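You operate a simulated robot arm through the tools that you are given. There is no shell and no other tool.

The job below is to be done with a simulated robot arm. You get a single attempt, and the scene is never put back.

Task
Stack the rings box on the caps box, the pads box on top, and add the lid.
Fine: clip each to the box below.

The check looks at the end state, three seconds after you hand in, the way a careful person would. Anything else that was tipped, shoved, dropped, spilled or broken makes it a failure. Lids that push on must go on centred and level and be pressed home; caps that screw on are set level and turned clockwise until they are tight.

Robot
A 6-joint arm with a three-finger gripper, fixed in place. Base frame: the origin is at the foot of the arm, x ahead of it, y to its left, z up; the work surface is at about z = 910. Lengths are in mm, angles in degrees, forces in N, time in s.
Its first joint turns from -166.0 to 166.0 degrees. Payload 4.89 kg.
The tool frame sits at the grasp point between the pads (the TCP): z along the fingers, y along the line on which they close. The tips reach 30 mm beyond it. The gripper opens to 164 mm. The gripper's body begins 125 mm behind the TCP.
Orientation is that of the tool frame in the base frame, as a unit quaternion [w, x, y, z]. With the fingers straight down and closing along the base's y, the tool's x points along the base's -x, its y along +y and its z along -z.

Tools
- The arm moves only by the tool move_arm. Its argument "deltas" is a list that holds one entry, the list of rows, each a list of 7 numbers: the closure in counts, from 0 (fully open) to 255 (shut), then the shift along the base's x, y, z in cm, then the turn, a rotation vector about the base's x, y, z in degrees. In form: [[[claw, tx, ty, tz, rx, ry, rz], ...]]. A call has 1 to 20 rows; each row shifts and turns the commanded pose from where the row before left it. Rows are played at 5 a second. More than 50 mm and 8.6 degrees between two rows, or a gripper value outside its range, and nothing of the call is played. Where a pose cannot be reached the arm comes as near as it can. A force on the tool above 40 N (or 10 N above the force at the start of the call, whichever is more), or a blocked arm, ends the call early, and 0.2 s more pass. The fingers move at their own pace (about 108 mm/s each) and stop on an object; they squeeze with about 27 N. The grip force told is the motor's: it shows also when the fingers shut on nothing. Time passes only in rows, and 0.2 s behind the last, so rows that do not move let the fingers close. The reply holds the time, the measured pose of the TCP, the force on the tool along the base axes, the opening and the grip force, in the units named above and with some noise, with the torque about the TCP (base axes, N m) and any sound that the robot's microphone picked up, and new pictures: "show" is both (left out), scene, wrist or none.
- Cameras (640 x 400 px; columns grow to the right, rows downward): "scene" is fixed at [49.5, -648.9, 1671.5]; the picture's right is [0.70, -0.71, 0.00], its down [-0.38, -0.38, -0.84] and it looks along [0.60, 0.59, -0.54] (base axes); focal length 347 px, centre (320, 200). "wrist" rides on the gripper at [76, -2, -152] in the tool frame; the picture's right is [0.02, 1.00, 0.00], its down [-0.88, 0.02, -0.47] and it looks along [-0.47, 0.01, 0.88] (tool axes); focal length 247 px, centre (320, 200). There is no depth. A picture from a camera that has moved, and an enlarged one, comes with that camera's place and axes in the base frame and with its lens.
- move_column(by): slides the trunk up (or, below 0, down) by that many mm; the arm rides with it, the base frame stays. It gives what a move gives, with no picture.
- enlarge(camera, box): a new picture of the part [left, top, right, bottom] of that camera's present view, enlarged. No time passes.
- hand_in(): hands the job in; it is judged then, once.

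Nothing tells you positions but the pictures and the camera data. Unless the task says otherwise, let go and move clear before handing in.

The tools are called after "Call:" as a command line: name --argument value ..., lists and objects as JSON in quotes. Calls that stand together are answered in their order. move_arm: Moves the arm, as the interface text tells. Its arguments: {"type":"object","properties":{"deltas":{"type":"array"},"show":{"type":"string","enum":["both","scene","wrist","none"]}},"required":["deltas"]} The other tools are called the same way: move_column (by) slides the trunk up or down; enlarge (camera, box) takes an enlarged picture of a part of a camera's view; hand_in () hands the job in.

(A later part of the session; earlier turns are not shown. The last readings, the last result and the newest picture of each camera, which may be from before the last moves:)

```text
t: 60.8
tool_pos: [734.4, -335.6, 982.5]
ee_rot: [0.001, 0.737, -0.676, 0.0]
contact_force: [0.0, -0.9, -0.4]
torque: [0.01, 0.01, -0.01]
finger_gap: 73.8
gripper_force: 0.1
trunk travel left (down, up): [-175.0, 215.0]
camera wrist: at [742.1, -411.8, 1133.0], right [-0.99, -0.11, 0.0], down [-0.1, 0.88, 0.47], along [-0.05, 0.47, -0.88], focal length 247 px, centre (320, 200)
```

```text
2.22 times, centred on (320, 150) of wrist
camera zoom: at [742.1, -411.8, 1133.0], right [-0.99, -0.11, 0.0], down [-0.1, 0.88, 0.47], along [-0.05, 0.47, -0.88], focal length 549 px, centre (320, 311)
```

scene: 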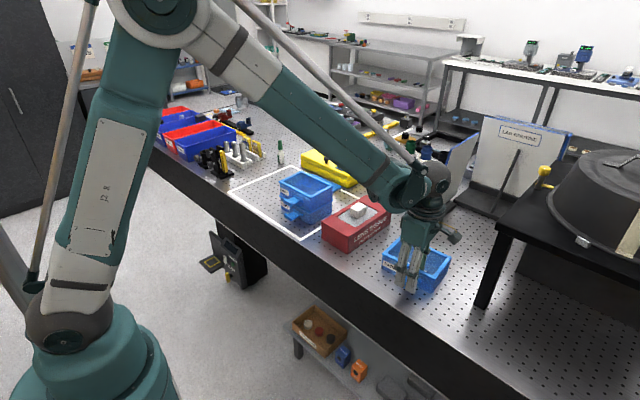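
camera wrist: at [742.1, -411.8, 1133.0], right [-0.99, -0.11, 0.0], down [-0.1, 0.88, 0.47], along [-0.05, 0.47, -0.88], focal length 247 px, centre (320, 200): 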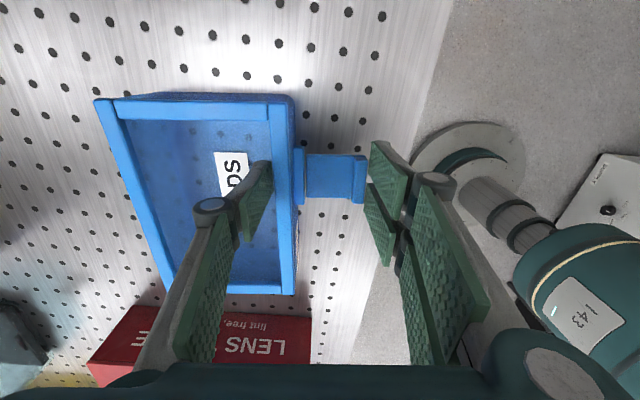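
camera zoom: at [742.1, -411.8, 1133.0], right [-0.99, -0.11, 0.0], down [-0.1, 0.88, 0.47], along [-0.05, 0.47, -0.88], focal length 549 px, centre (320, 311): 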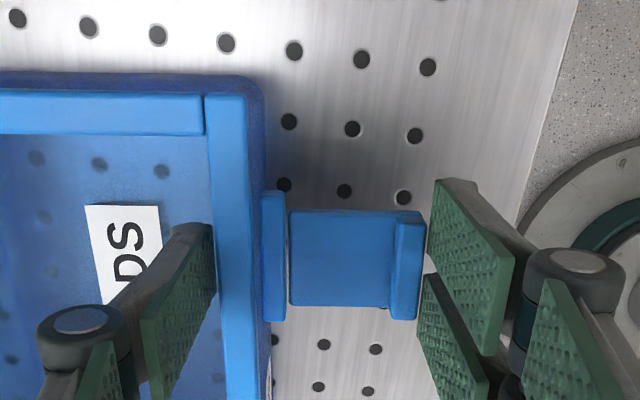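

Both fingers are nearly in contact. Now I'll squeeze slowly and watch whether the flap rises.

Call:
move_arm --deltas '[[[146, 0, 0, 0, 0, 0, 0], [152, 0, 0, 0, 0, 0, 0], [158, 0, 0, 0, 0, 0, 0], [164, 0, 0, 0, 0, 0, 0], [164, 0, 0, 0, 0, 0, 0]]]'

Call:
enlarge --camera "wrist" --box '[220, 60, 420, 240]'

Call:
enlarge --camera "scene" --box '[375, 225, 455, 295]'

```text
t: 62.0
tool_pos: [734.0, -336.4, 982.6]
ee_rot: [0.0, 0.738, -0.675, 0.001]
contact_force: [-1.1, -0.1, 1.3]
torque: [0.02, 0.21, 0.03]
finger_gap: 68.9
gripper_force: 27.2
trunk travel left (down, up): [-175.0, 215.0]
camera wrist: at [742.1, -411.8, 1133.1], right [-0.99, -0.11, 0.0], down [-0.1, 0.88, 0.47], along [-0.05, 0.47, -0.88], focal length 247 px, centre (320, 200)
```

scene: 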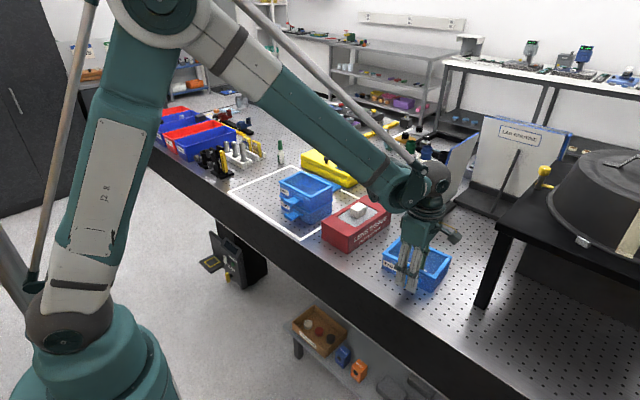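
wrist: 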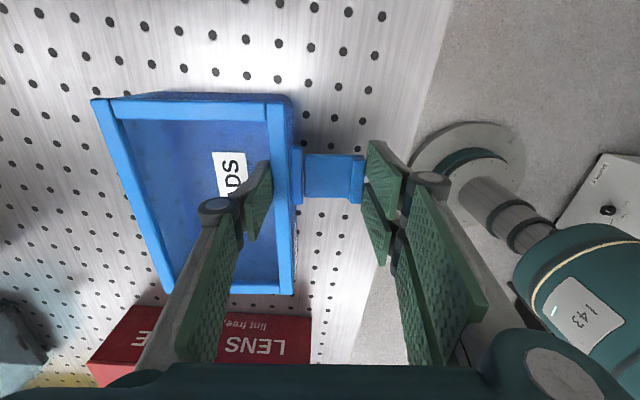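

```text
2.22 times, centred on (320, 150) of wrist
camera zoom: at [742.1, -411.8, 1133.1], right [-0.99, -0.11, 0.0], down [-0.1, 0.88, 0.47], along [-0.05, 0.47, -0.88], focal length 549 px, centre (320, 311)
```

zoom: 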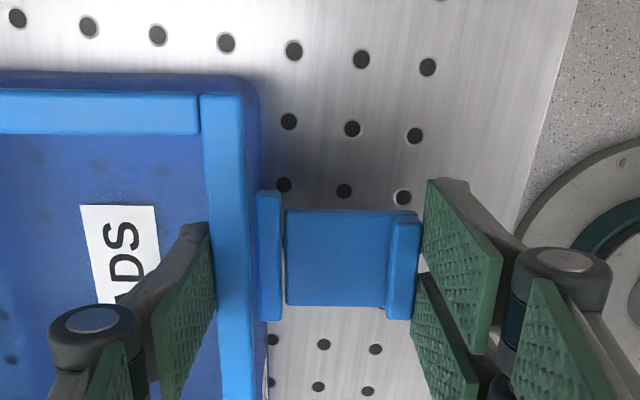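

```text
5.71 times, centred on (415, 260) of scene
camera zoom: at [49.5, -648.9, 1671.5], right [0.7, -0.71, 0.0], down [-0.38, -0.38, -0.84], along [0.6, 0.59, -0.54], focal length 1985 px, centre (-223, -143)
```

zoom: 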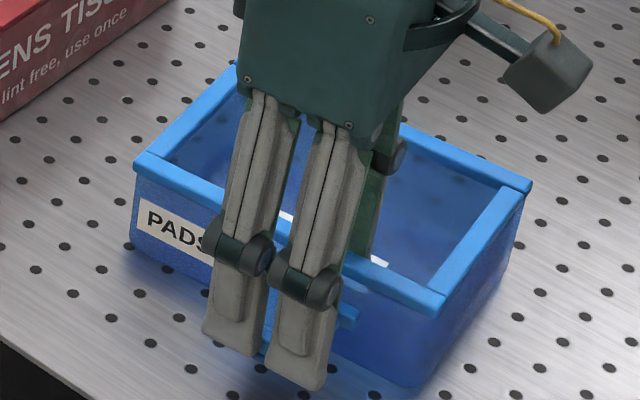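

Squeezing flat just jams the hook against the finger. I'll tilt the tool 30° so the front finger pushes up under the flap's tip while the inner finger presses the rim down, keeping the box held to the bench.

Call:
move_arm --deltas '[[[140, 0, 0, 0, 0, 0, 0], [115, 0, 0, 0, 0, 0, 0], [115, 0, 0, 4, 0, 0, 0], [115, 0, 0, 4, 0, 0, 0], [115, -1, -0.08, 0, 0.65, -7.47, 0], [115, -1, -0.08, 0, 0.65, -7.47, 0], [115, -1, -0.08, 0, 0.65, -7.47, 0], [115, -0.8, -0.08, 0, 0.65, -7.47, 0], [115, 0, 0, 0, 0, 0, 0], [115, 0, 0, 0, 0, 0, 0]]]'

Call:
enlarge --camera "scene" --box '[365, 205, 455, 295]'

```text
t: 64.2
tool_pos: [695.2, -339.5, 1061.4]
ee_rot: [-0.191, 0.712, -0.653, 0.175]
contact_force: [-1.3, 0.1, -0.4]
torque: [-0.01, -0.01, 0.01]
finger_gap: 90.1
gripper_force: 0.1
trunk travel left (down, up): [-175.0, 215.0]
camera wrist: at [627.7, -421.9, 1193.2], right [-0.86, -0.1, -0.5], down [-0.33, 0.86, 0.4], along [0.39, 0.51, -0.77], focal length 247 px, centre (320, 200)
```

scene: 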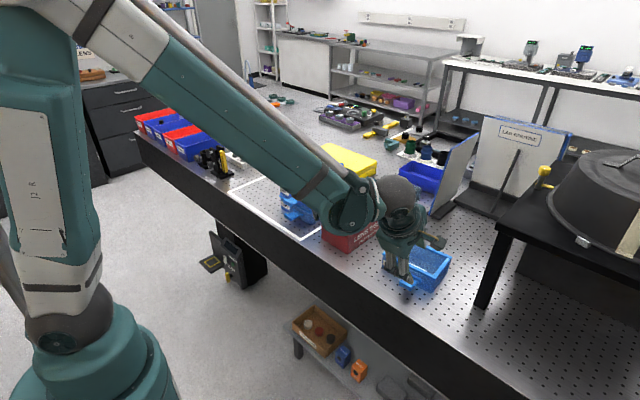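
wrist: 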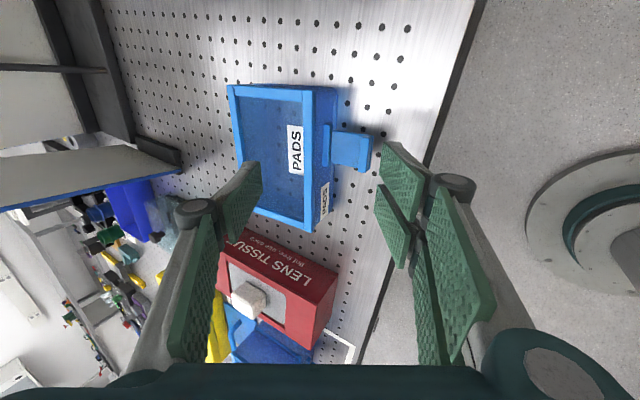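

```text
4.44 times, centred on (410, 250) of scene
camera zoom: at [49.5, -648.9, 1671.5], right [0.7, -0.71, 0.0], down [-0.38, -0.38, -0.84], along [0.6, 0.59, -0.54], focal length 1544 px, centre (-80, -22)
```

zoom: 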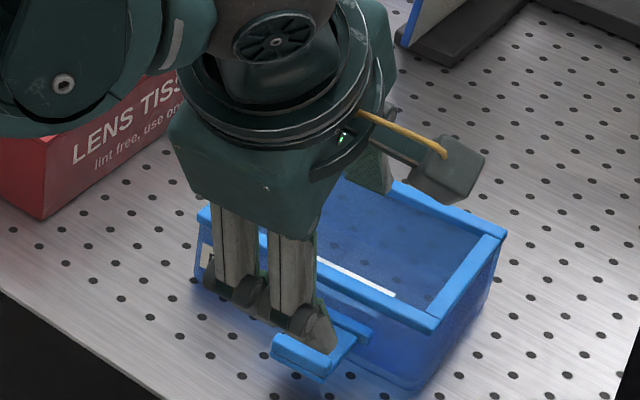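

The tilt is set. I'll lower and slide in along the finger axis so the front finger goes under the flap tip and the other goes inside the rim.

Call:
move_arm --deltas '[[[115, 0, 0, -3.7, 0, 0, 0], [115, 1.0, 0.09, -1.74, 0, 0, 0], [115, 1.0, 0.09, -1.74, 0, 0, 0], [115, 0.5, 0.04, -0.87, 0, 0, 0], [115, 0, 0, 0, 0, 0, 0], [115, 0, 0, 0, 0, 0, 0]]]'

Call:
enlarge --camera "wrist" --box '[200, 60, 440, 260]'

Call:
enlarge --camera "scene" --box '[375, 225, 455, 295]'

```text
t: 65.6
tool_pos: [721.5, -335.8, 981.2]
ee_rot: [-0.191, 0.713, -0.652, 0.175]
contact_force: [-1.0, -0.5, 0.5]
torque: [0.04, 0.01, 0.04]
finger_gap: 90.2
gripper_force: 0.0
trunk travel left (down, up): [-175.0, 215.0]
camera wrist: at [653.0, -418.9, 1112.9], right [-0.86, -0.1, -0.5], down [-0.33, 0.86, 0.4], along [0.39, 0.51, -0.77], focal length 247 px, centre (320, 200)
```

scene: 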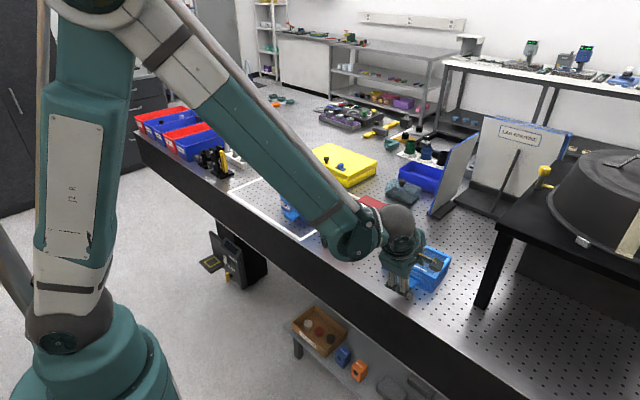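
wrist: 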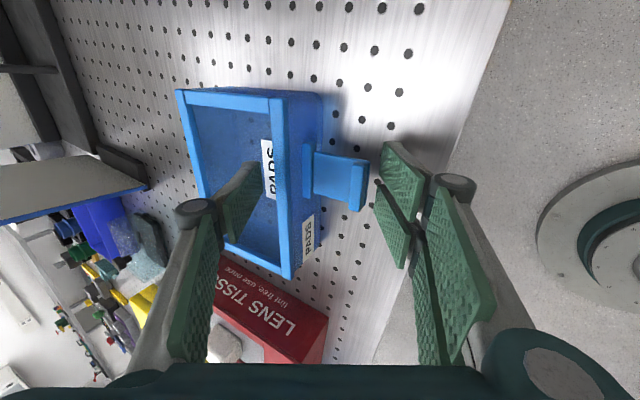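

```text
2.00 times, centred on (320, 160) of wrist
camera zoom: at [653.0, -418.9, 1112.9], right [-0.86, -0.1, -0.5], down [-0.33, 0.86, 0.4], along [0.39, 0.51, -0.77], focal length 494 px, centre (320, 280)
```

zoom: 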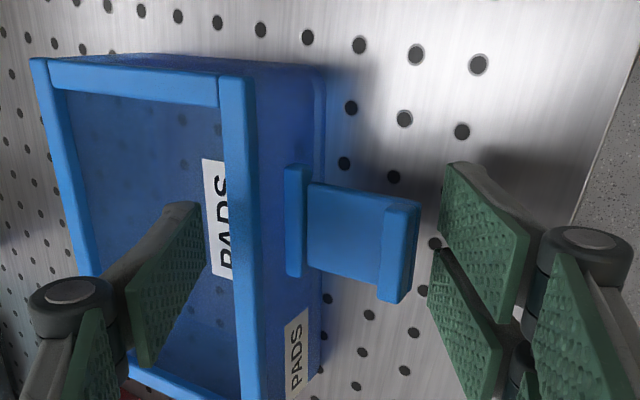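

```text
5.71 times, centred on (415, 260) of scene
camera zoom: at [49.5, -648.9, 1671.5], right [0.7, -0.71, 0.0], down [-0.38, -0.38, -0.84], along [0.6, 0.59, -0.54], focal length 1985 px, centre (-223, -143)
```

zoom: 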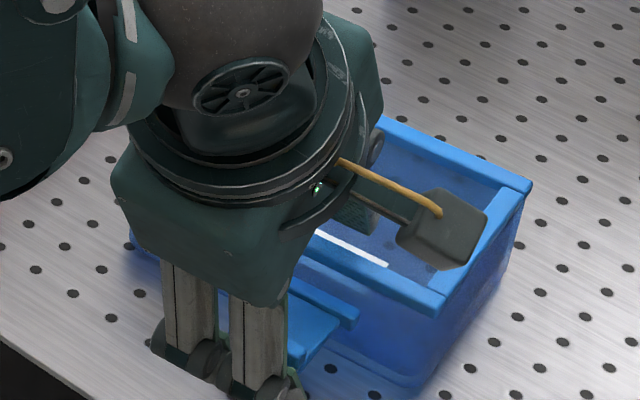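

The fingers bracket the hook and rim as planned. One more centimetre in, then a slow squeeze.

Call:
move_arm --deltas '[[[115, 0.4, 0.03, -0.9, 0, 0, 0], [115, 0, 0, 0, 0, 0, 0], [130, 0, 0, 0, 0, 0, 0], [140, 0, 0, 0, 0, 0, 0], [150, 0, 0, 0, 0, 0, 0], [158, 0, 0, 0, 0, 0, 0], [158, 0, 0, 0, 0, 0, 0]]]'

Call:
enlarge --camera "wrist" --box '[200, 60, 440, 260]'

Call:
enlarge --camera "scene" --box '[375, 225, 455, 295]'

```text
t: 67.2
tool_pos: [724.8, -336.2, 971.8]
ee_rot: [-0.191, 0.712, -0.652, 0.175]
contact_force: [1.3, -0.7, 7.4]
torque: [0.25, -0.12, -0.16]
finger_gap: 74.0
gripper_force: 27.1
trunk travel left (down, up): [-175.0, 215.0]
camera wrist: at [656.9, -418.4, 1103.6], right [-0.86, -0.1, -0.5], down [-0.33, 0.86, 0.4], along [0.39, 0.51, -0.77], focal length 247 px, centre (320, 200)
```

scene: 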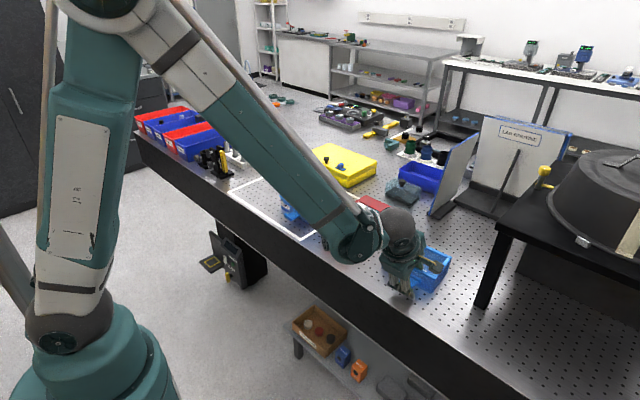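
wrist: 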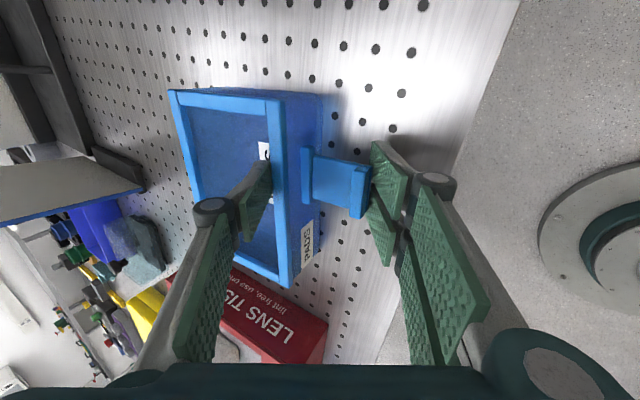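

```text
2.00 times, centred on (320, 160) of wrist
camera zoom: at [656.9, -418.4, 1103.6], right [-0.86, -0.1, -0.5], down [-0.33, 0.86, 0.4], along [0.39, 0.51, -0.77], focal length 494 px, centre (320, 280)
```

zoom: 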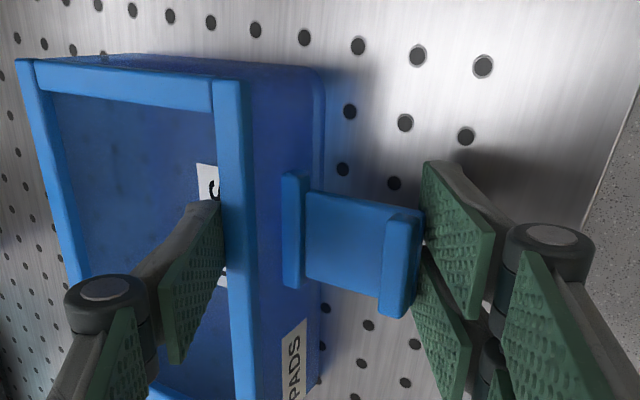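

```text
5.71 times, centred on (415, 260) of scene
camera zoom: at [49.5, -648.9, 1671.5], right [0.7, -0.71, 0.0], down [-0.38, -0.38, -0.84], along [0.6, 0.59, -0.54], focal length 1985 px, centre (-223, -143)
```

zoom: 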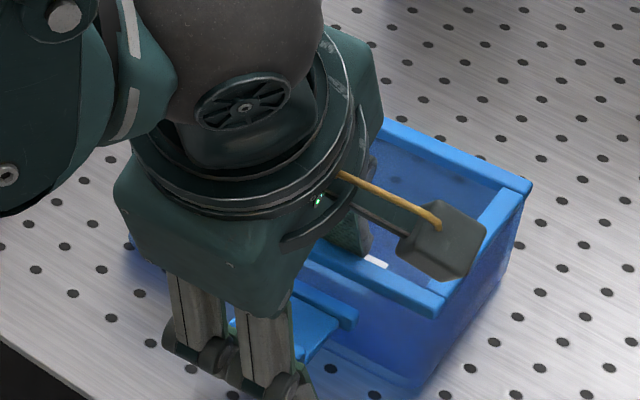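

Still no rotation; at 30° the pad's friction locks it. A steeper push needs more room underneath, which RINGS's flap has because it sits up on CAPS. I'll release PADS, retreat, and set up a 60° squeeze on RINGS's latch, pushing up on the flap and down on the rim.

Call:
move_arm --deltas '[[[140, 0, 0, 0, 0, 0, 0], [115, 0, 0, 0, 0, 0, 0], [115, -0.5, -0.04, 0.87, 0, 0, 0], [115, -1.5, -0.1, 2.6, 0, 0, 0], [115, -1.5, -0.1, 3, 0, 0, 0], [115, 0, 0, 4.5, 0, 0, 0], [115, 0, 0, 4.5, 0, 0, 0], [115, 0, 0, 2, 0, 0, -3.6], [115, 0, 1, 0, 0.15, -7.5, 0], [115, 0, 2, 0, 0.15, -7.5, 0], [115, 0, 3, 0, 0.15, -7.5, 0], [115, 0, 4, 0, 0.15, -7.5, 0], [115, 0, 4.8, 0, 0, 0, 0], [115, 0, 4.8, 0, 0, 0, 0], [115, 0, 4.8, 0, 0, 0, 0], [115, 0, 4.8, 0, 0, 0, 0]]]'

Call:
enlarge --camera "scene" --box '[375, 225, 455, 295]'

```text
t: 70.6
tool_pos: [689.7, -46.2, 1146.6]
ee_rot: [-0.357, 0.62, -0.604, 0.35]
contact_force: [0.1, -1.5, -0.6]
torque: [0.06, -0.02, 0.09]
finger_gap: 90.2
gripper_force: 0.1
trunk travel left (down, up): [-175.0, 215.0]
camera wrist: at [559.9, -124.6, 1223.2], right [-0.5, -0.04, -0.87], down [-0.44, 0.87, 0.22], along [0.75, 0.49, -0.45], focal length 247 px, centre (320, 200)
```

scene: 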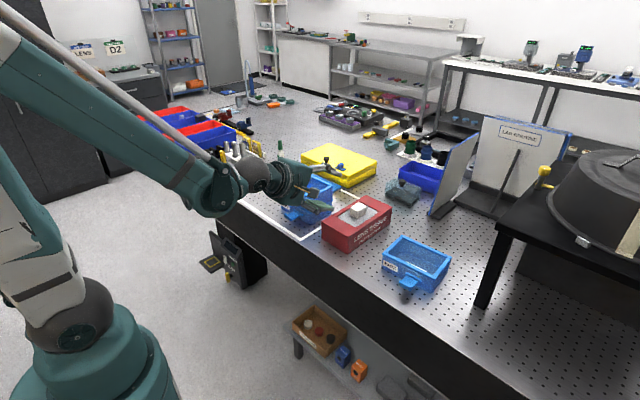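
wrist: 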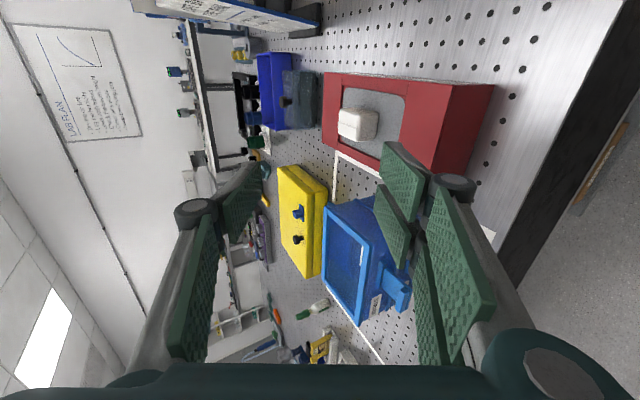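

```text
5.71 times, centred on (415, 260) of scene
camera zoom: at [49.5, -648.9, 1671.5], right [0.7, -0.71, 0.0], down [-0.38, -0.38, -0.84], along [0.6, 0.59, -0.54], focal length 1985 px, centre (-223, -143)
```

zoom: 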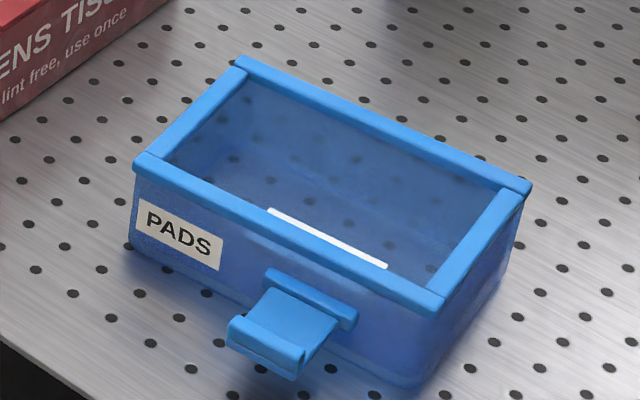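

PADS is undisturbed. Comparing its flap angle with the start.

Call:
enlarge --camera "scene" --box '[380, 255, 425, 295]'

Call:
enlarge --camera "scene" --box '[270, 170, 345, 230]'

```text
10.00 times, centred on (402, 275) of scene
camera zoom: at [49.5, -648.9, 1671.5], right [0.7, -0.71, 0.0], down [-0.38, -0.38, -0.84], along [0.6, 0.59, -0.54], focal length 3474 px, centre (-505, -550)
```

zoom: 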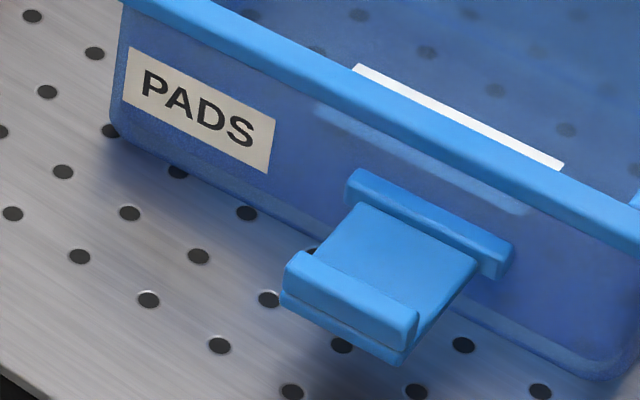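

```text
6.67 times, centred on (308, 200) of scene
camera zoom: at [49.5, -648.9, 1671.5], right [0.7, -0.71, 0.0], down [-0.38, -0.38, -0.84], along [0.6, 0.59, -0.54], focal length 2316 px, centre (403, 200)
```

zoom: 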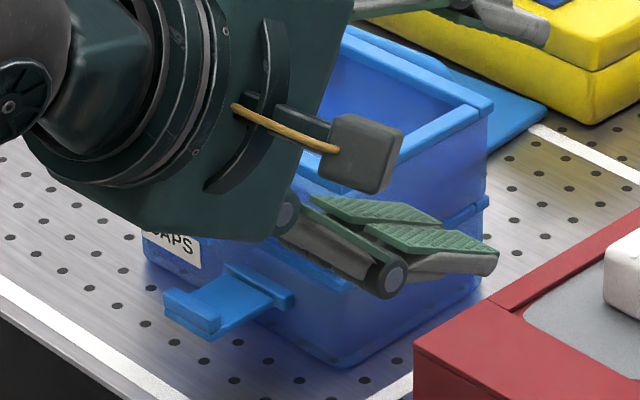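

The PADS flap is unchanged. To reach low with this steep tilt I'll lower the trunk a bit, clear of everything.

Call:
move_column --by -80

Call:
move_arm --deltas '[[[90, -3, 3, 2, 0, 0, 0], [90, -2, 4.5, 0, 0, 0, 0], [90, 0, 4.5, 0, 0, 0, 0], [90, 0, 4.5, 0, 0, 0, 0], [90, 0, 2.6, 0, 0, 0, 0], [90, 0, 0, 0, 0, 0, 0]]]'

```text
t: 71.8
tool_pos: [688.9, -45.1, 1067.1]
ee_rot: [-0.357, 0.621, -0.605, 0.349]
contact_force: [0.5, 0.0, 0.6]
torque: [-0.01, 0.0, 0.0]
finger_gap: 90.1
gripper_force: 0.1
trunk travel left (down, up): [-95.0, 295.0]
```

```text
t: 73.2
tool_pos: [639.6, 143.9, 1084.9]
ee_rot: [-0.357, 0.619, -0.606, 0.35]
contact_force: [0.8, -0.6, -0.5]
torque: [-0.01, 0.02, 0.05]
finger_gap: 106.1
gripper_force: 0.2
trunk travel left (down, up): [-95.0, 295.0]
camera wrist: at [510.2, 64.1, 1162.2], right [-0.5, -0.03, -0.87], down [-0.44, 0.87, 0.22], along [0.75, 0.49, -0.45], focal length 247 px, centre (320, 200)
```

scene: 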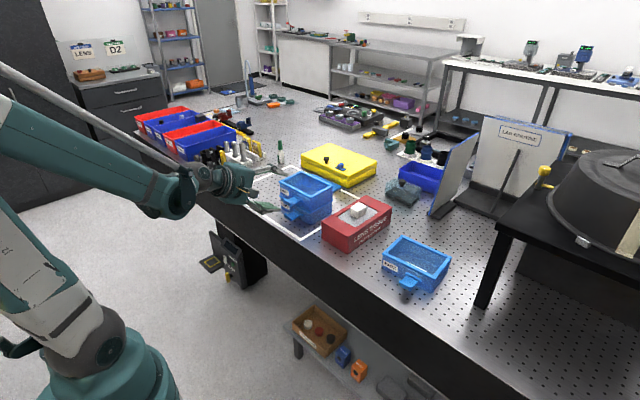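
wrist: 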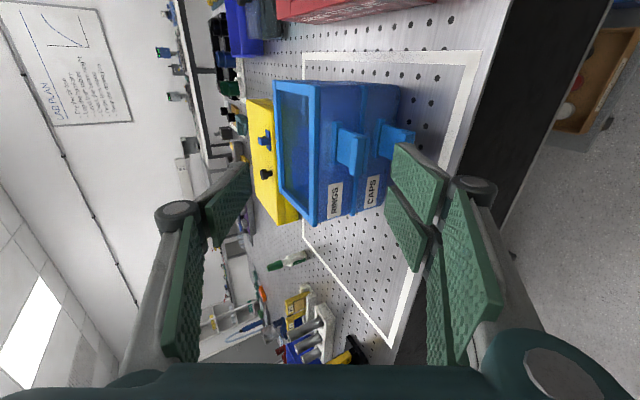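

This oblique view shows both latches well, so I'll look closely before going in.

Call:
enlarge --camera "wrist" --box '[265, 70, 425, 230]'

Call:
enlarge --camera "wrist" --box '[330, 100, 420, 190]'

```text
2.50 times, centred on (345, 150) of wrist
camera zoom: at [510.2, 64.1, 1162.2], right [-0.5, -0.03, -0.87], down [-0.44, 0.87, 0.22], along [0.75, 0.49, -0.45], focal length 617 px, centre (258, 325)
```

zoom: 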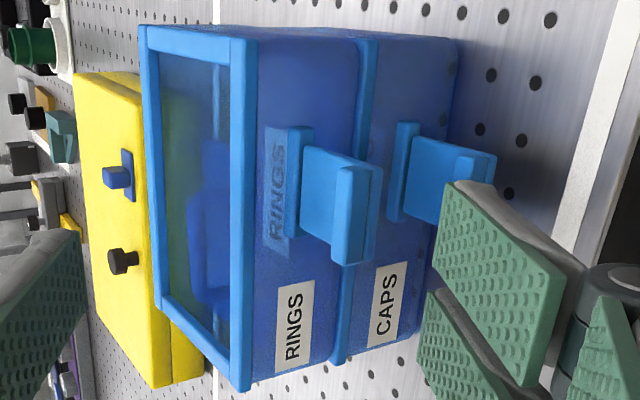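

```text
4.44 times, centred on (375, 145) of wrist
camera zoom: at [510.2, 64.1, 1162.2], right [-0.5, -0.03, -0.87], down [-0.44, 0.87, 0.22], along [0.75, 0.49, -0.45], focal length 1098 px, centre (76, 444)
```

zoom: 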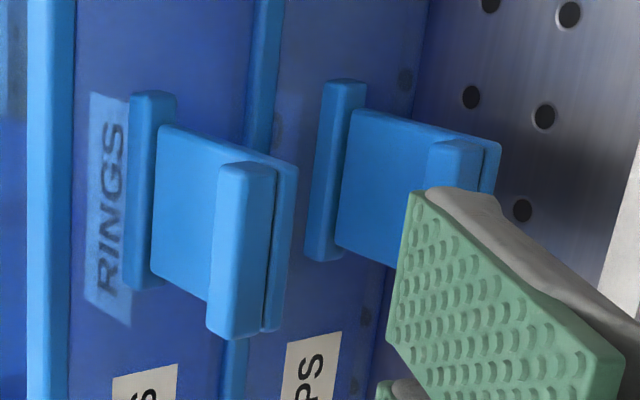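

The flap tip is at x≈688, z≈1003, and the hinge is near (736, 1005). I'll approach along the finger axis so the lower finger goes under the flap and the upper one over RINGS's rim.

Call:
move_arm --deltas '[[[135, 1.35, 0.05, -1.8, 0, 0, 0], [135, 1.35, 0.02, -1.8, 0, 0, 0], [135, 1.73, 0.04, -1.0, 0, 0, 0], [135, 1.0, 0, -0.6, 0, 0, 0], [135, 0, 0, 0, 0, 0, 0], [135, 0, 0, 0, 0, 0, 0]]]'

Call:
enlarge --camera "wrist" --box '[220, 70, 440, 270]'

Call:
enlarge --camera "scene" --box '[260, 160, 340, 230]'

```text
t: 74.6
tool_pos: [693.2, 145.7, 1035.0]
ee_rot: [-0.357, 0.62, -0.605, 0.35]
contact_force: [0.3, 0.4, -0.1]
torque: [-0.02, 0.04, -0.05]
finger_gap: 77.2
gripper_force: 0.0
trunk travel left (down, up): [-95.0, 295.0]
camera wrist: at [564.5, 67.2, 1112.0], right [-0.5, -0.03, -0.87], down [-0.44, 0.87, 0.22], along [0.75, 0.49, -0.45], focal length 247 px, centre (320, 200)
```

scene: 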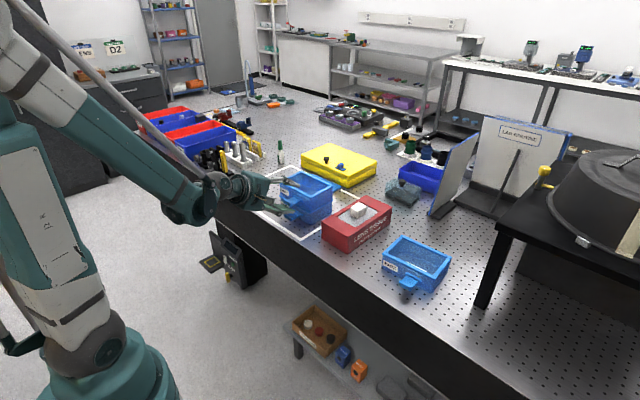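
wrist: 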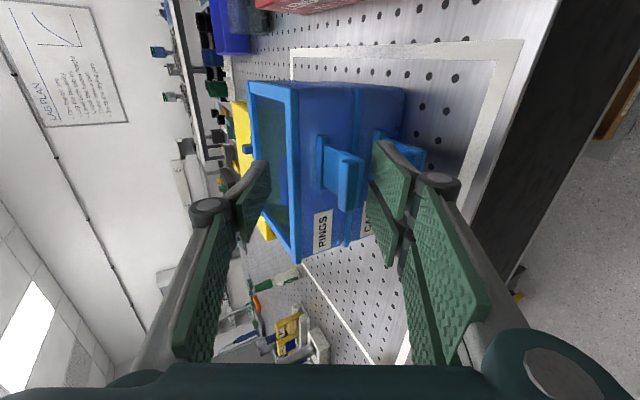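

```text
2.00 times, centred on (330, 170) of wrist
camera zoom: at [564.5, 67.2, 1112.0], right [-0.5, -0.03, -0.87], down [-0.44, 0.87, 0.22], along [0.75, 0.49, -0.45], focal length 494 px, centre (300, 260)
```

zoom: 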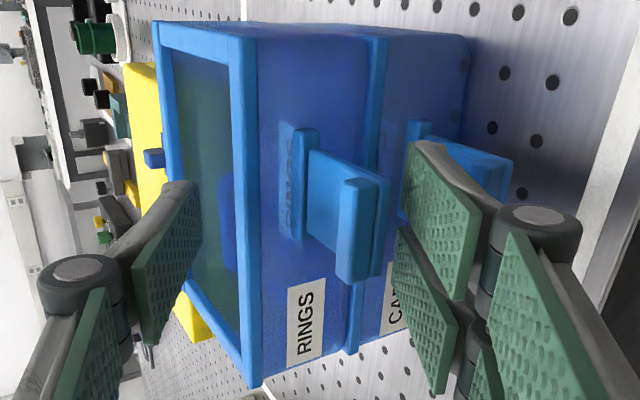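

```text
5.71 times, centred on (300, 195) of scene
camera zoom: at [49.5, -648.9, 1671.5], right [0.7, -0.71, 0.0], down [-0.38, -0.38, -0.84], along [0.6, 0.59, -0.54], focal length 1985 px, centre (434, 229)
```

zoom: 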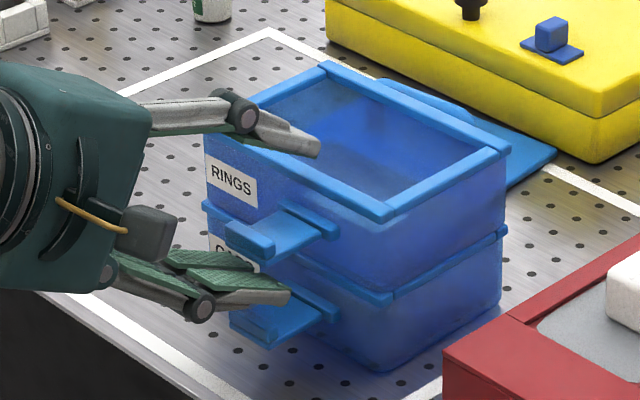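

The fingers bracket RINGS's flap and rim without touching CAPS's latch. I'll move in the last 3 cm and squeeze slowly.

Call:
move_arm --deltas '[[[135, 1.3, 0, -0.75, 0, 0, 0], [135, 1.2, 0, -0.7, 0, 0, 0], [135, 0, 0, 0, 0, 0, 0], [145, 0, 0, 0, 0, 0, 0], [152, 0, 0, 0, 0, 0, 0], [158, 0, 0, 0, 0, 0, 0], [158, 0, 0, 0, 0, 0, 0]]]'

Call:
enlarge --camera "wrist" --box '[220, 70, 440, 270]'

Call:
enlarge --camera "scene" --box '[260, 160, 340, 230]'

```text
t: 76.2
tool_pos: [718.6, 146.2, 1019.2]
ee_rot: [-0.357, 0.62, -0.605, 0.349]
contact_force: [-0.2, 0.1, 0.2]
torque: [0.0, 0.05, -0.02]
finger_gap: 62.5
gripper_force: 0.1
trunk travel left (down, up): [-95.0, 295.0]
camera wrist: at [589.2, 67.2, 1097.0], right [-0.5, -0.03, -0.87], down [-0.44, 0.87, 0.22], along [0.75, 0.49, -0.45], focal length 247 px, centre (320, 200)
```

scene: 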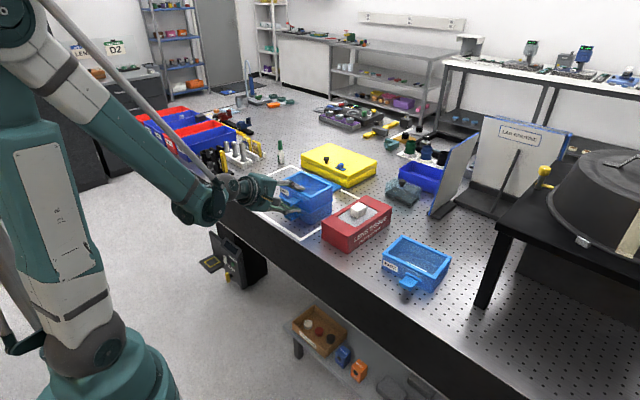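
wrist: 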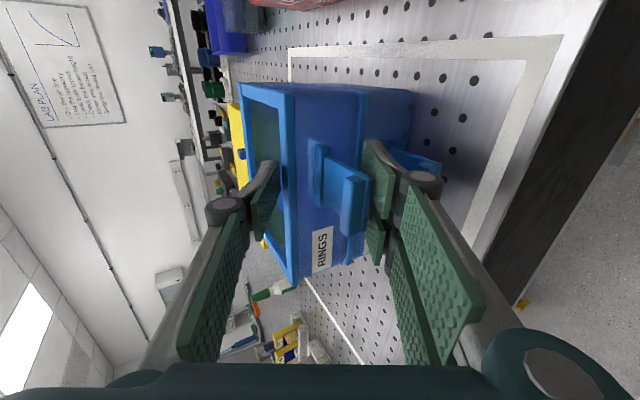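

```text
2.00 times, centred on (330, 170) of wrist
camera zoom: at [589.2, 67.2, 1097.0], right [-0.5, -0.03, -0.87], down [-0.44, 0.87, 0.22], along [0.75, 0.49, -0.45], focal length 494 px, centre (300, 260)
```

zoom: 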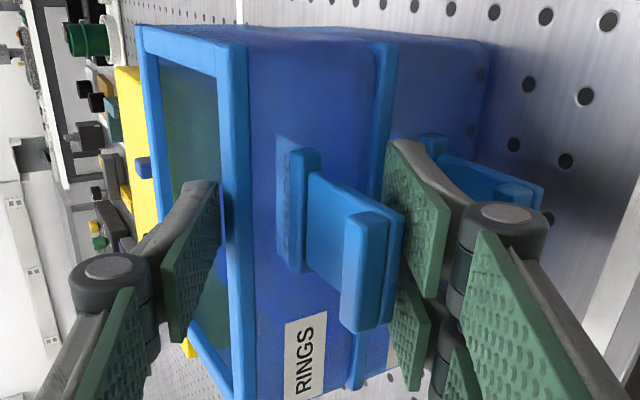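

```text
5.71 times, centred on (300, 195) of scene
camera zoom: at [49.5, -648.9, 1671.5], right [0.7, -0.71, 0.0], down [-0.38, -0.38, -0.84], along [0.6, 0.59, -0.54], focal length 1985 px, centre (434, 229)
```

zoom: 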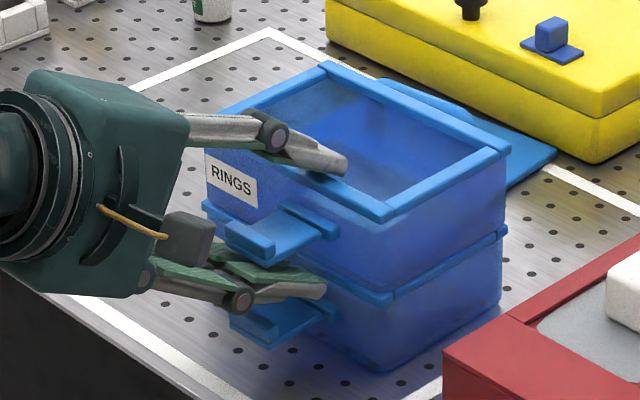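

About to make contact. I'll squeeze a little further and watch the gap for the flap giving way.

Call:
move_arm --deltas '[[[162, 0, 0, 0, 0, 0, 0], [166, 0, 0, 0, 0, 0, 0], [170, 0, 0, 0, 0, 0, 0], [174, 0, 0, 0, 0, 0, 0], [174, 0, 0, 0, 0, 0, 0]]]'

Call:
enlarge --camera "scene" --box '[260, 160, 340, 230]'

Call:
enlarge --camera "wrist" --box '[220, 70, 440, 270]'

```text
t: 77.4
tool_pos: [718.4, 146.8, 1020.7]
ee_rot: [-0.357, 0.62, -0.605, 0.35]
contact_force: [3.4, -0.1, 7.8]
torque: [0.44, -1.34, -0.12]
finger_gap: 58.1
gripper_force: 26.6
trunk travel left (down, up): [-95.0, 295.0]
camera wrist: at [589.2, 67.2, 1097.3], right [-0.5, -0.03, -0.87], down [-0.44, 0.87, 0.22], along [0.75, 0.49, -0.45], focal length 247 px, centre (320, 200)
```

scene: 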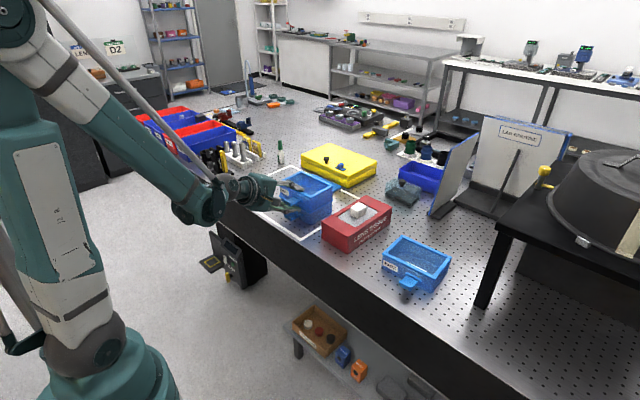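
wrist: 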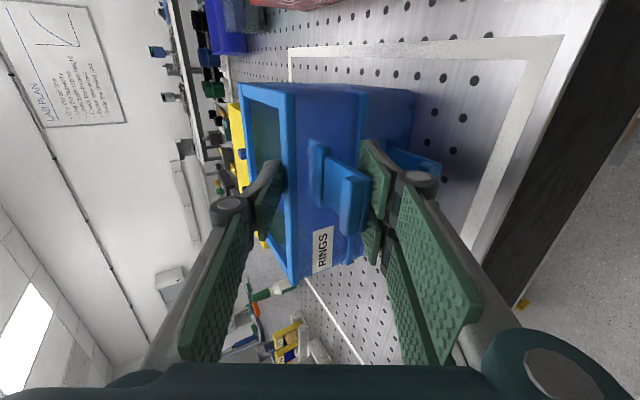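

```text
5.71 times, centred on (300, 195) of scene
camera zoom: at [49.5, -648.9, 1671.5], right [0.7, -0.71, 0.0], down [-0.38, -0.38, -0.84], along [0.6, 0.59, -0.54], focal length 1985 px, centre (434, 229)
```

zoom: 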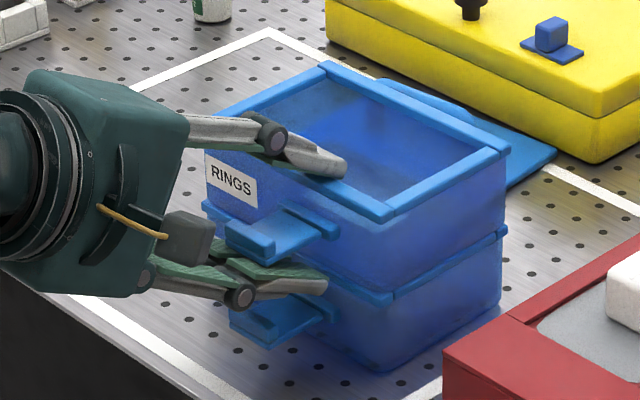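

```text
2.00 times, centred on (330, 170) of wrist
camera zoom: at [589.2, 67.2, 1097.3], right [-0.5, -0.03, -0.87], down [-0.44, 0.87, 0.22], along [0.75, 0.49, -0.45], focal length 494 px, centre (300, 260)
```

zoom: 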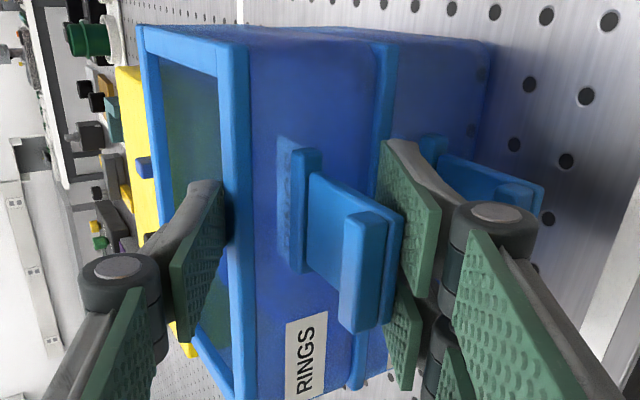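

Over 1 N·m upward and the flap does not budge, so it is at its upper stop; like a lunch-box clip, it must swing down over the box below. I'll back out and push the hook end down gently to see.

Call:
move_arm --deltas '[[[150, 0, 0, 0, 0, 0, 0], [115, 0, 0, 0, 0, 0, 0], [115, -2.6, 0, 1.5, 0, 0, 0], [115, -2.6, 0, 1.5, 0, 0, 0], [115, -2.0, 0, 0, 0, 0, 0], [115, -0.2, 0, -2, 0, 0, 0], [115, 0, 0, -1.5, 0, 0, 0], [115, 0, 0, 0, 0, 0, 0]]]'

Call:
enlarge --camera "wrist" --box '[220, 70, 440, 270]'

Call:
enlarge --camera "scene" --box '[260, 160, 340, 230]'

```text
t: 79.2
tool_pos: [644.4, 146.1, 1015.8]
ee_rot: [-0.357, 0.62, -0.604, 0.35]
contact_force: [-0.2, -0.5, 0.7]
torque: [0.02, -0.03, 0.06]
finger_gap: 90.1
gripper_force: 0.0
trunk travel left (down, up): [-95.0, 295.0]
camera wrist: at [515.2, 66.0, 1092.0], right [-0.5, -0.03, -0.87], down [-0.44, 0.87, 0.22], along [0.75, 0.49, -0.45], focal length 247 px, centre (320, 200)
```

scene: 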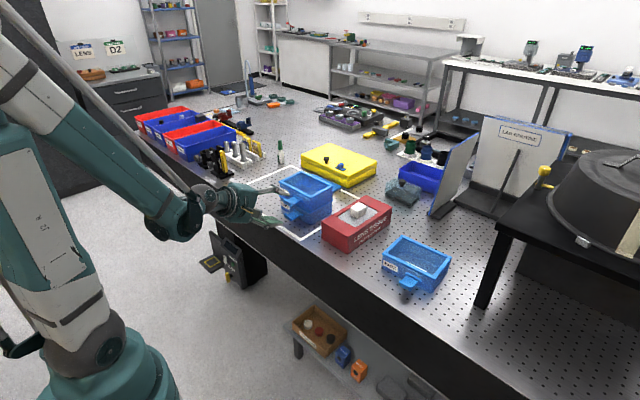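
wrist: 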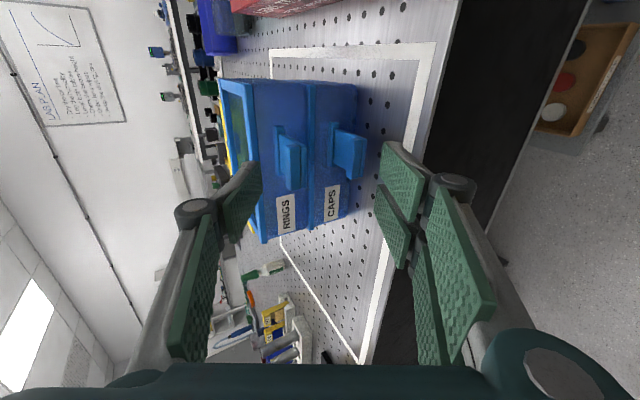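

```text
2.00 times, centred on (330, 170) of wrist
camera zoom: at [515.2, 66.0, 1092.0], right [-0.5, -0.03, -0.87], down [-0.44, 0.87, 0.22], along [0.75, 0.49, -0.45], focal length 494 px, centre (300, 260)
```

zoom: 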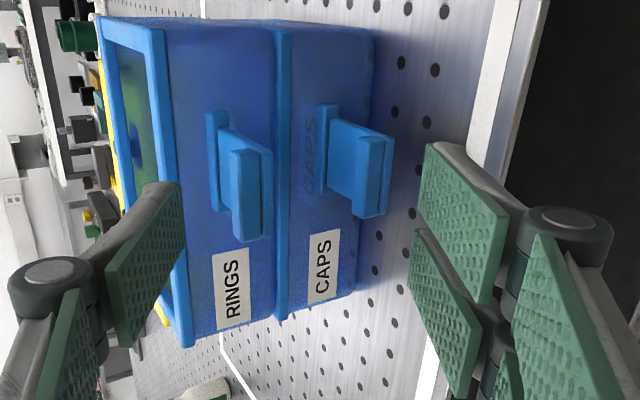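

```text
5.71 times, centred on (300, 195) of scene
camera zoom: at [49.5, -648.9, 1671.5], right [0.7, -0.71, 0.0], down [-0.38, -0.38, -0.84], along [0.6, 0.59, -0.54], focal length 1985 px, centre (434, 229)
```

zoom: 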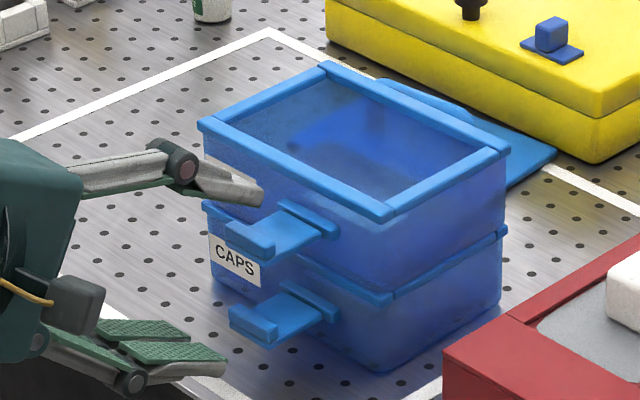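

The upper finger is about 20 mm above RINGS's hook. I'll lower slowly and feel for contact.

Call:
move_arm --deltas '[[[115, 0, 0, -0.8, 0, 0, 0], [115, 0, 0, -0.7, 0, 0, 0], [115, 0, 0, -0.3, 0, 0, 0], [115, 0, 0, -0.2, 0, 0, 0], [115, 0, 0, -0.2, 0, 0, 0], [115, 0, 0, 0, 0, 0, 0]]]'

Call:
enlarge --camera "wrist" --box '[220, 70, 440, 270]'

Call:
enlarge --camera "scene" --box '[260, 160, 340, 230]'

```text
t: 80.6
tool_pos: [645.3, 146.9, 992.7]
ee_rot: [-0.357, 0.621, -0.604, 0.35]
contact_force: [-0.3, 0.1, -0.3]
torque: [0.03, 0.03, -0.03]
finger_gap: 90.4
gripper_force: 0.1
trunk travel left (down, up): [-95.0, 295.0]
camera wrist: at [515.2, 67.2, 1069.3], right [-0.5, -0.03, -0.87], down [-0.44, 0.87, 0.22], along [0.75, 0.49, -0.45], focal length 247 px, centre (320, 200)
```

scene: 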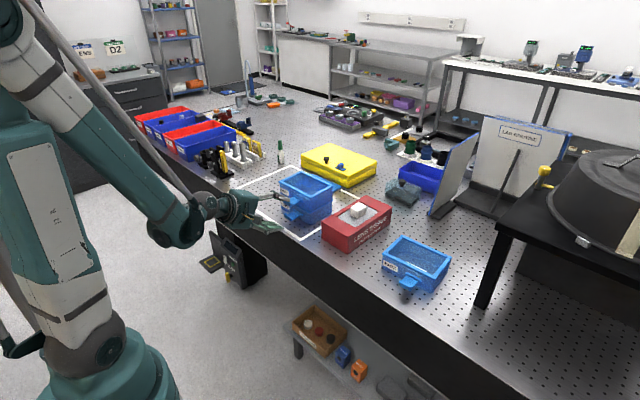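
wrist: 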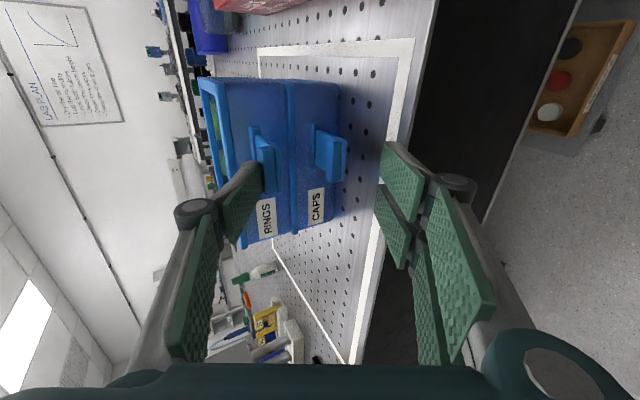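

```text
2.00 times, centred on (330, 170) of wrist
camera zoom: at [515.2, 67.2, 1069.3], right [-0.5, -0.03, -0.87], down [-0.44, 0.87, 0.22], along [0.75, 0.49, -0.45], focal length 494 px, centre (300, 260)
```

zoom: 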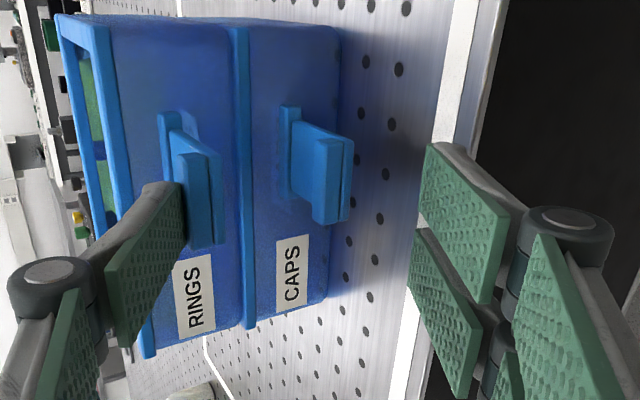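

```text
5.71 times, centred on (300, 195) of scene
camera zoom: at [49.5, -648.9, 1671.5], right [0.7, -0.71, 0.0], down [-0.38, -0.38, -0.84], along [0.6, 0.59, -0.54], focal length 1985 px, centre (434, 229)
```

zoom: 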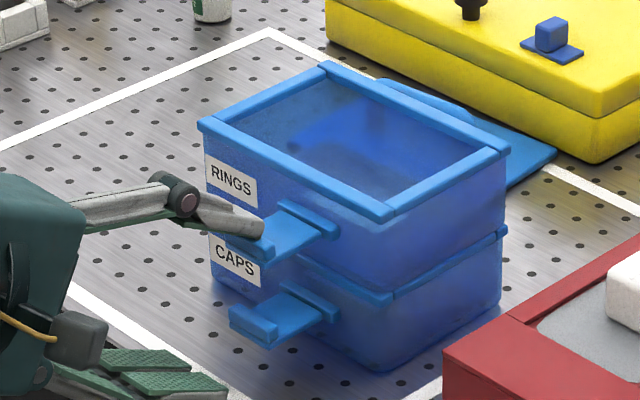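

No resistance at all, so the flap seems to be giving way downward. I'll continue down another 12 mm and check.

Call:
move_arm --deltas '[[[115, 0, 0, -0.4, 0, 0, 0], [115, 0, 0, -0.4, 0, 0, 0], [115, 0, 0, -0.4, 0, 0, 0], [115, 0, 0, 0, 0, 0, 0]]]'

Call:
enlarge --camera "wrist" --box '[220, 70, 440, 270]'

Call:
enlarge --camera "scene" --box '[260, 160, 340, 230]'

```text
t: 81.6
tool_pos: [644.0, 145.3, 981.0]
ee_rot: [-0.358, 0.621, -0.604, 0.35]
contact_force: [-0.9, -1.6, -0.7]
torque: [0.01, -0.01, 0.04]
finger_gap: 90.2
gripper_force: 0.2
trunk travel left (down, up): [-95.0, 295.0]
camera wrist: at [514.9, 67.2, 1057.4], right [-0.5, -0.03, -0.87], down [-0.44, 0.87, 0.22], along [0.75, 0.49, -0.45], focal length 247 px, centre (320, 200)
```

scene: 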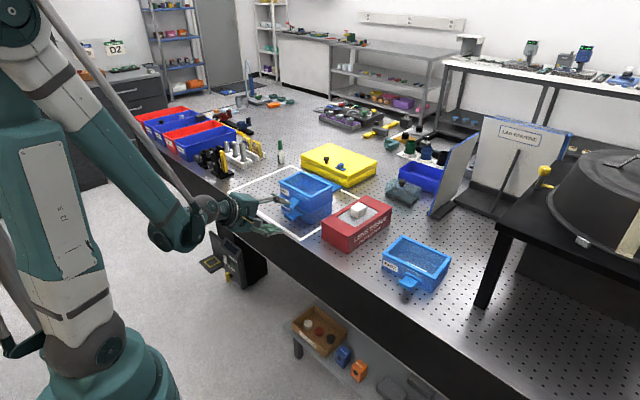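
wrist: 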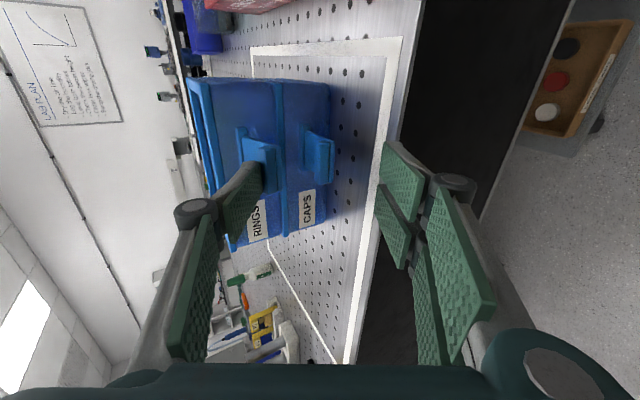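

```text
2.00 times, centred on (330, 170) of wrist
camera zoom: at [514.9, 67.2, 1057.4], right [-0.5, -0.03, -0.87], down [-0.44, 0.87, 0.22], along [0.75, 0.49, -0.45], focal length 494 px, centre (300, 260)
```

zoom: 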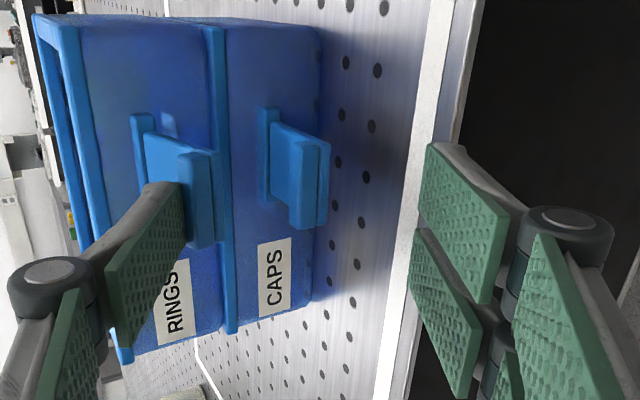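

```text
5.71 times, centred on (300, 195) of scene
camera zoom: at [49.5, -648.9, 1671.5], right [0.7, -0.71, 0.0], down [-0.38, -0.38, -0.84], along [0.6, 0.59, -0.54], focal length 1985 px, centre (434, 229)
```

zoom: 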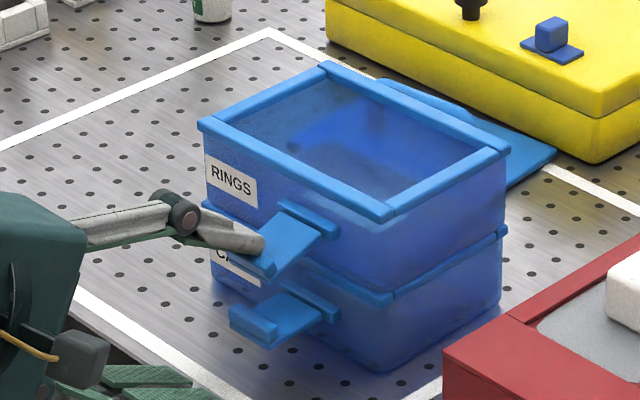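

The flap swings down easily: these are lunch-box style clips that snap down over the box below. I'll retreat, set the tool vertical again, and push RINGS's clip down and squeeze it closed against the back of the stack.

Call:
move_arm --deltas '[[[115, -1, 0, 1.5, 0, 0, 0], [115, -3, 0, 3, 0, 0, 0], [115, -2, 0, 4, 0, 0, 0], [115, 0, 0, 4.5, 0, 0, 0], [115, 0, 0, 4.5, 0, 0, 0], [115, 0, 0, 2, -0.15, 7.5, 0], [115, 0, 0, 0, -0.15, 7.5, 0], [115, 0, 0, 0, -0.15, 7.5, 0], [115, 0, 0, 0, -0.15, 7.5, 0], [115, 0, 0, 0, -0.15, 7.5, 0], [60, 0, 0, 0, -0.15, 7.5, 0], [0, 0, 0, 0, -0.15, 7.5, 0], [0, 0, 0, 0, -0.15, 7.5, 0]]]' --show "none"

Call:
move_column --by 80

Call:
move_arm --deltas '[[[0, 4, 0, 0, 0, 0, 0], [0, 4, 0, 0, 0, 0, 0], [0, 4, 0, 0, 0, 0, 0], [0, 4, 0, -2, 0, 0, 0], [0, 4, 0, -4, 0, 0, 0], [0, 0, 0, 0, 0, 0, 0]]]'

Call:
enlarge --camera "scene" --box '[270, 165, 345, 230]'

```text
t: 84.4
tool_pos: [583.3, 147.3, 1175.9]
ee_rot: [0.0, 0.716, -0.698, -0.002]
contact_force: [-2.2, -0.7, 0.1]
torque: [0.07, -0.3, 0.01]
finger_gap: 164.0
gripper_force: 0.0
trunk travel left (down, up): [-95.0, 295.0]
```

```text
t: 85.5
tool_pos: [585.0, 146.8, 1257.0]
ee_rot: [-0.001, 0.715, -0.699, 0.0]
contact_force: [-0.9, 0.1, 0.5]
torque: [-0.01, 0.02, 0.02]
finger_gap: 163.9
gripper_force: 0.0
trunk travel left (down, up): [-175.0, 215.0]
```

```text
refused: row 5 steps farther than a row can; nothing moved
```

```text
6.15 times, centred on (308, 198) of scene
camera zoom: at [49.5, -648.9, 1671.5], right [0.7, -0.71, 0.0], down [-0.38, -0.38, -0.84], along [0.6, 0.59, -0.54], focal length 2138 px, centre (397, 215)
```

zoom: 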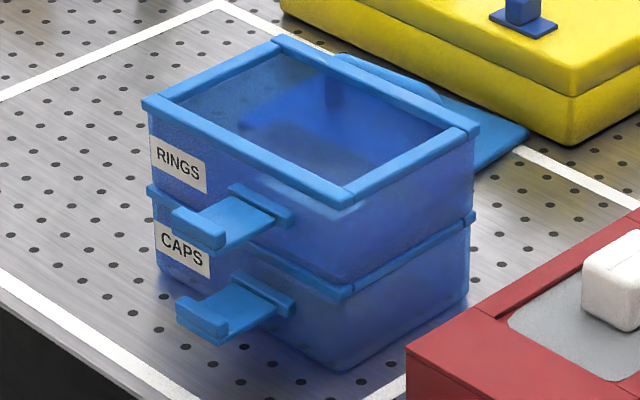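

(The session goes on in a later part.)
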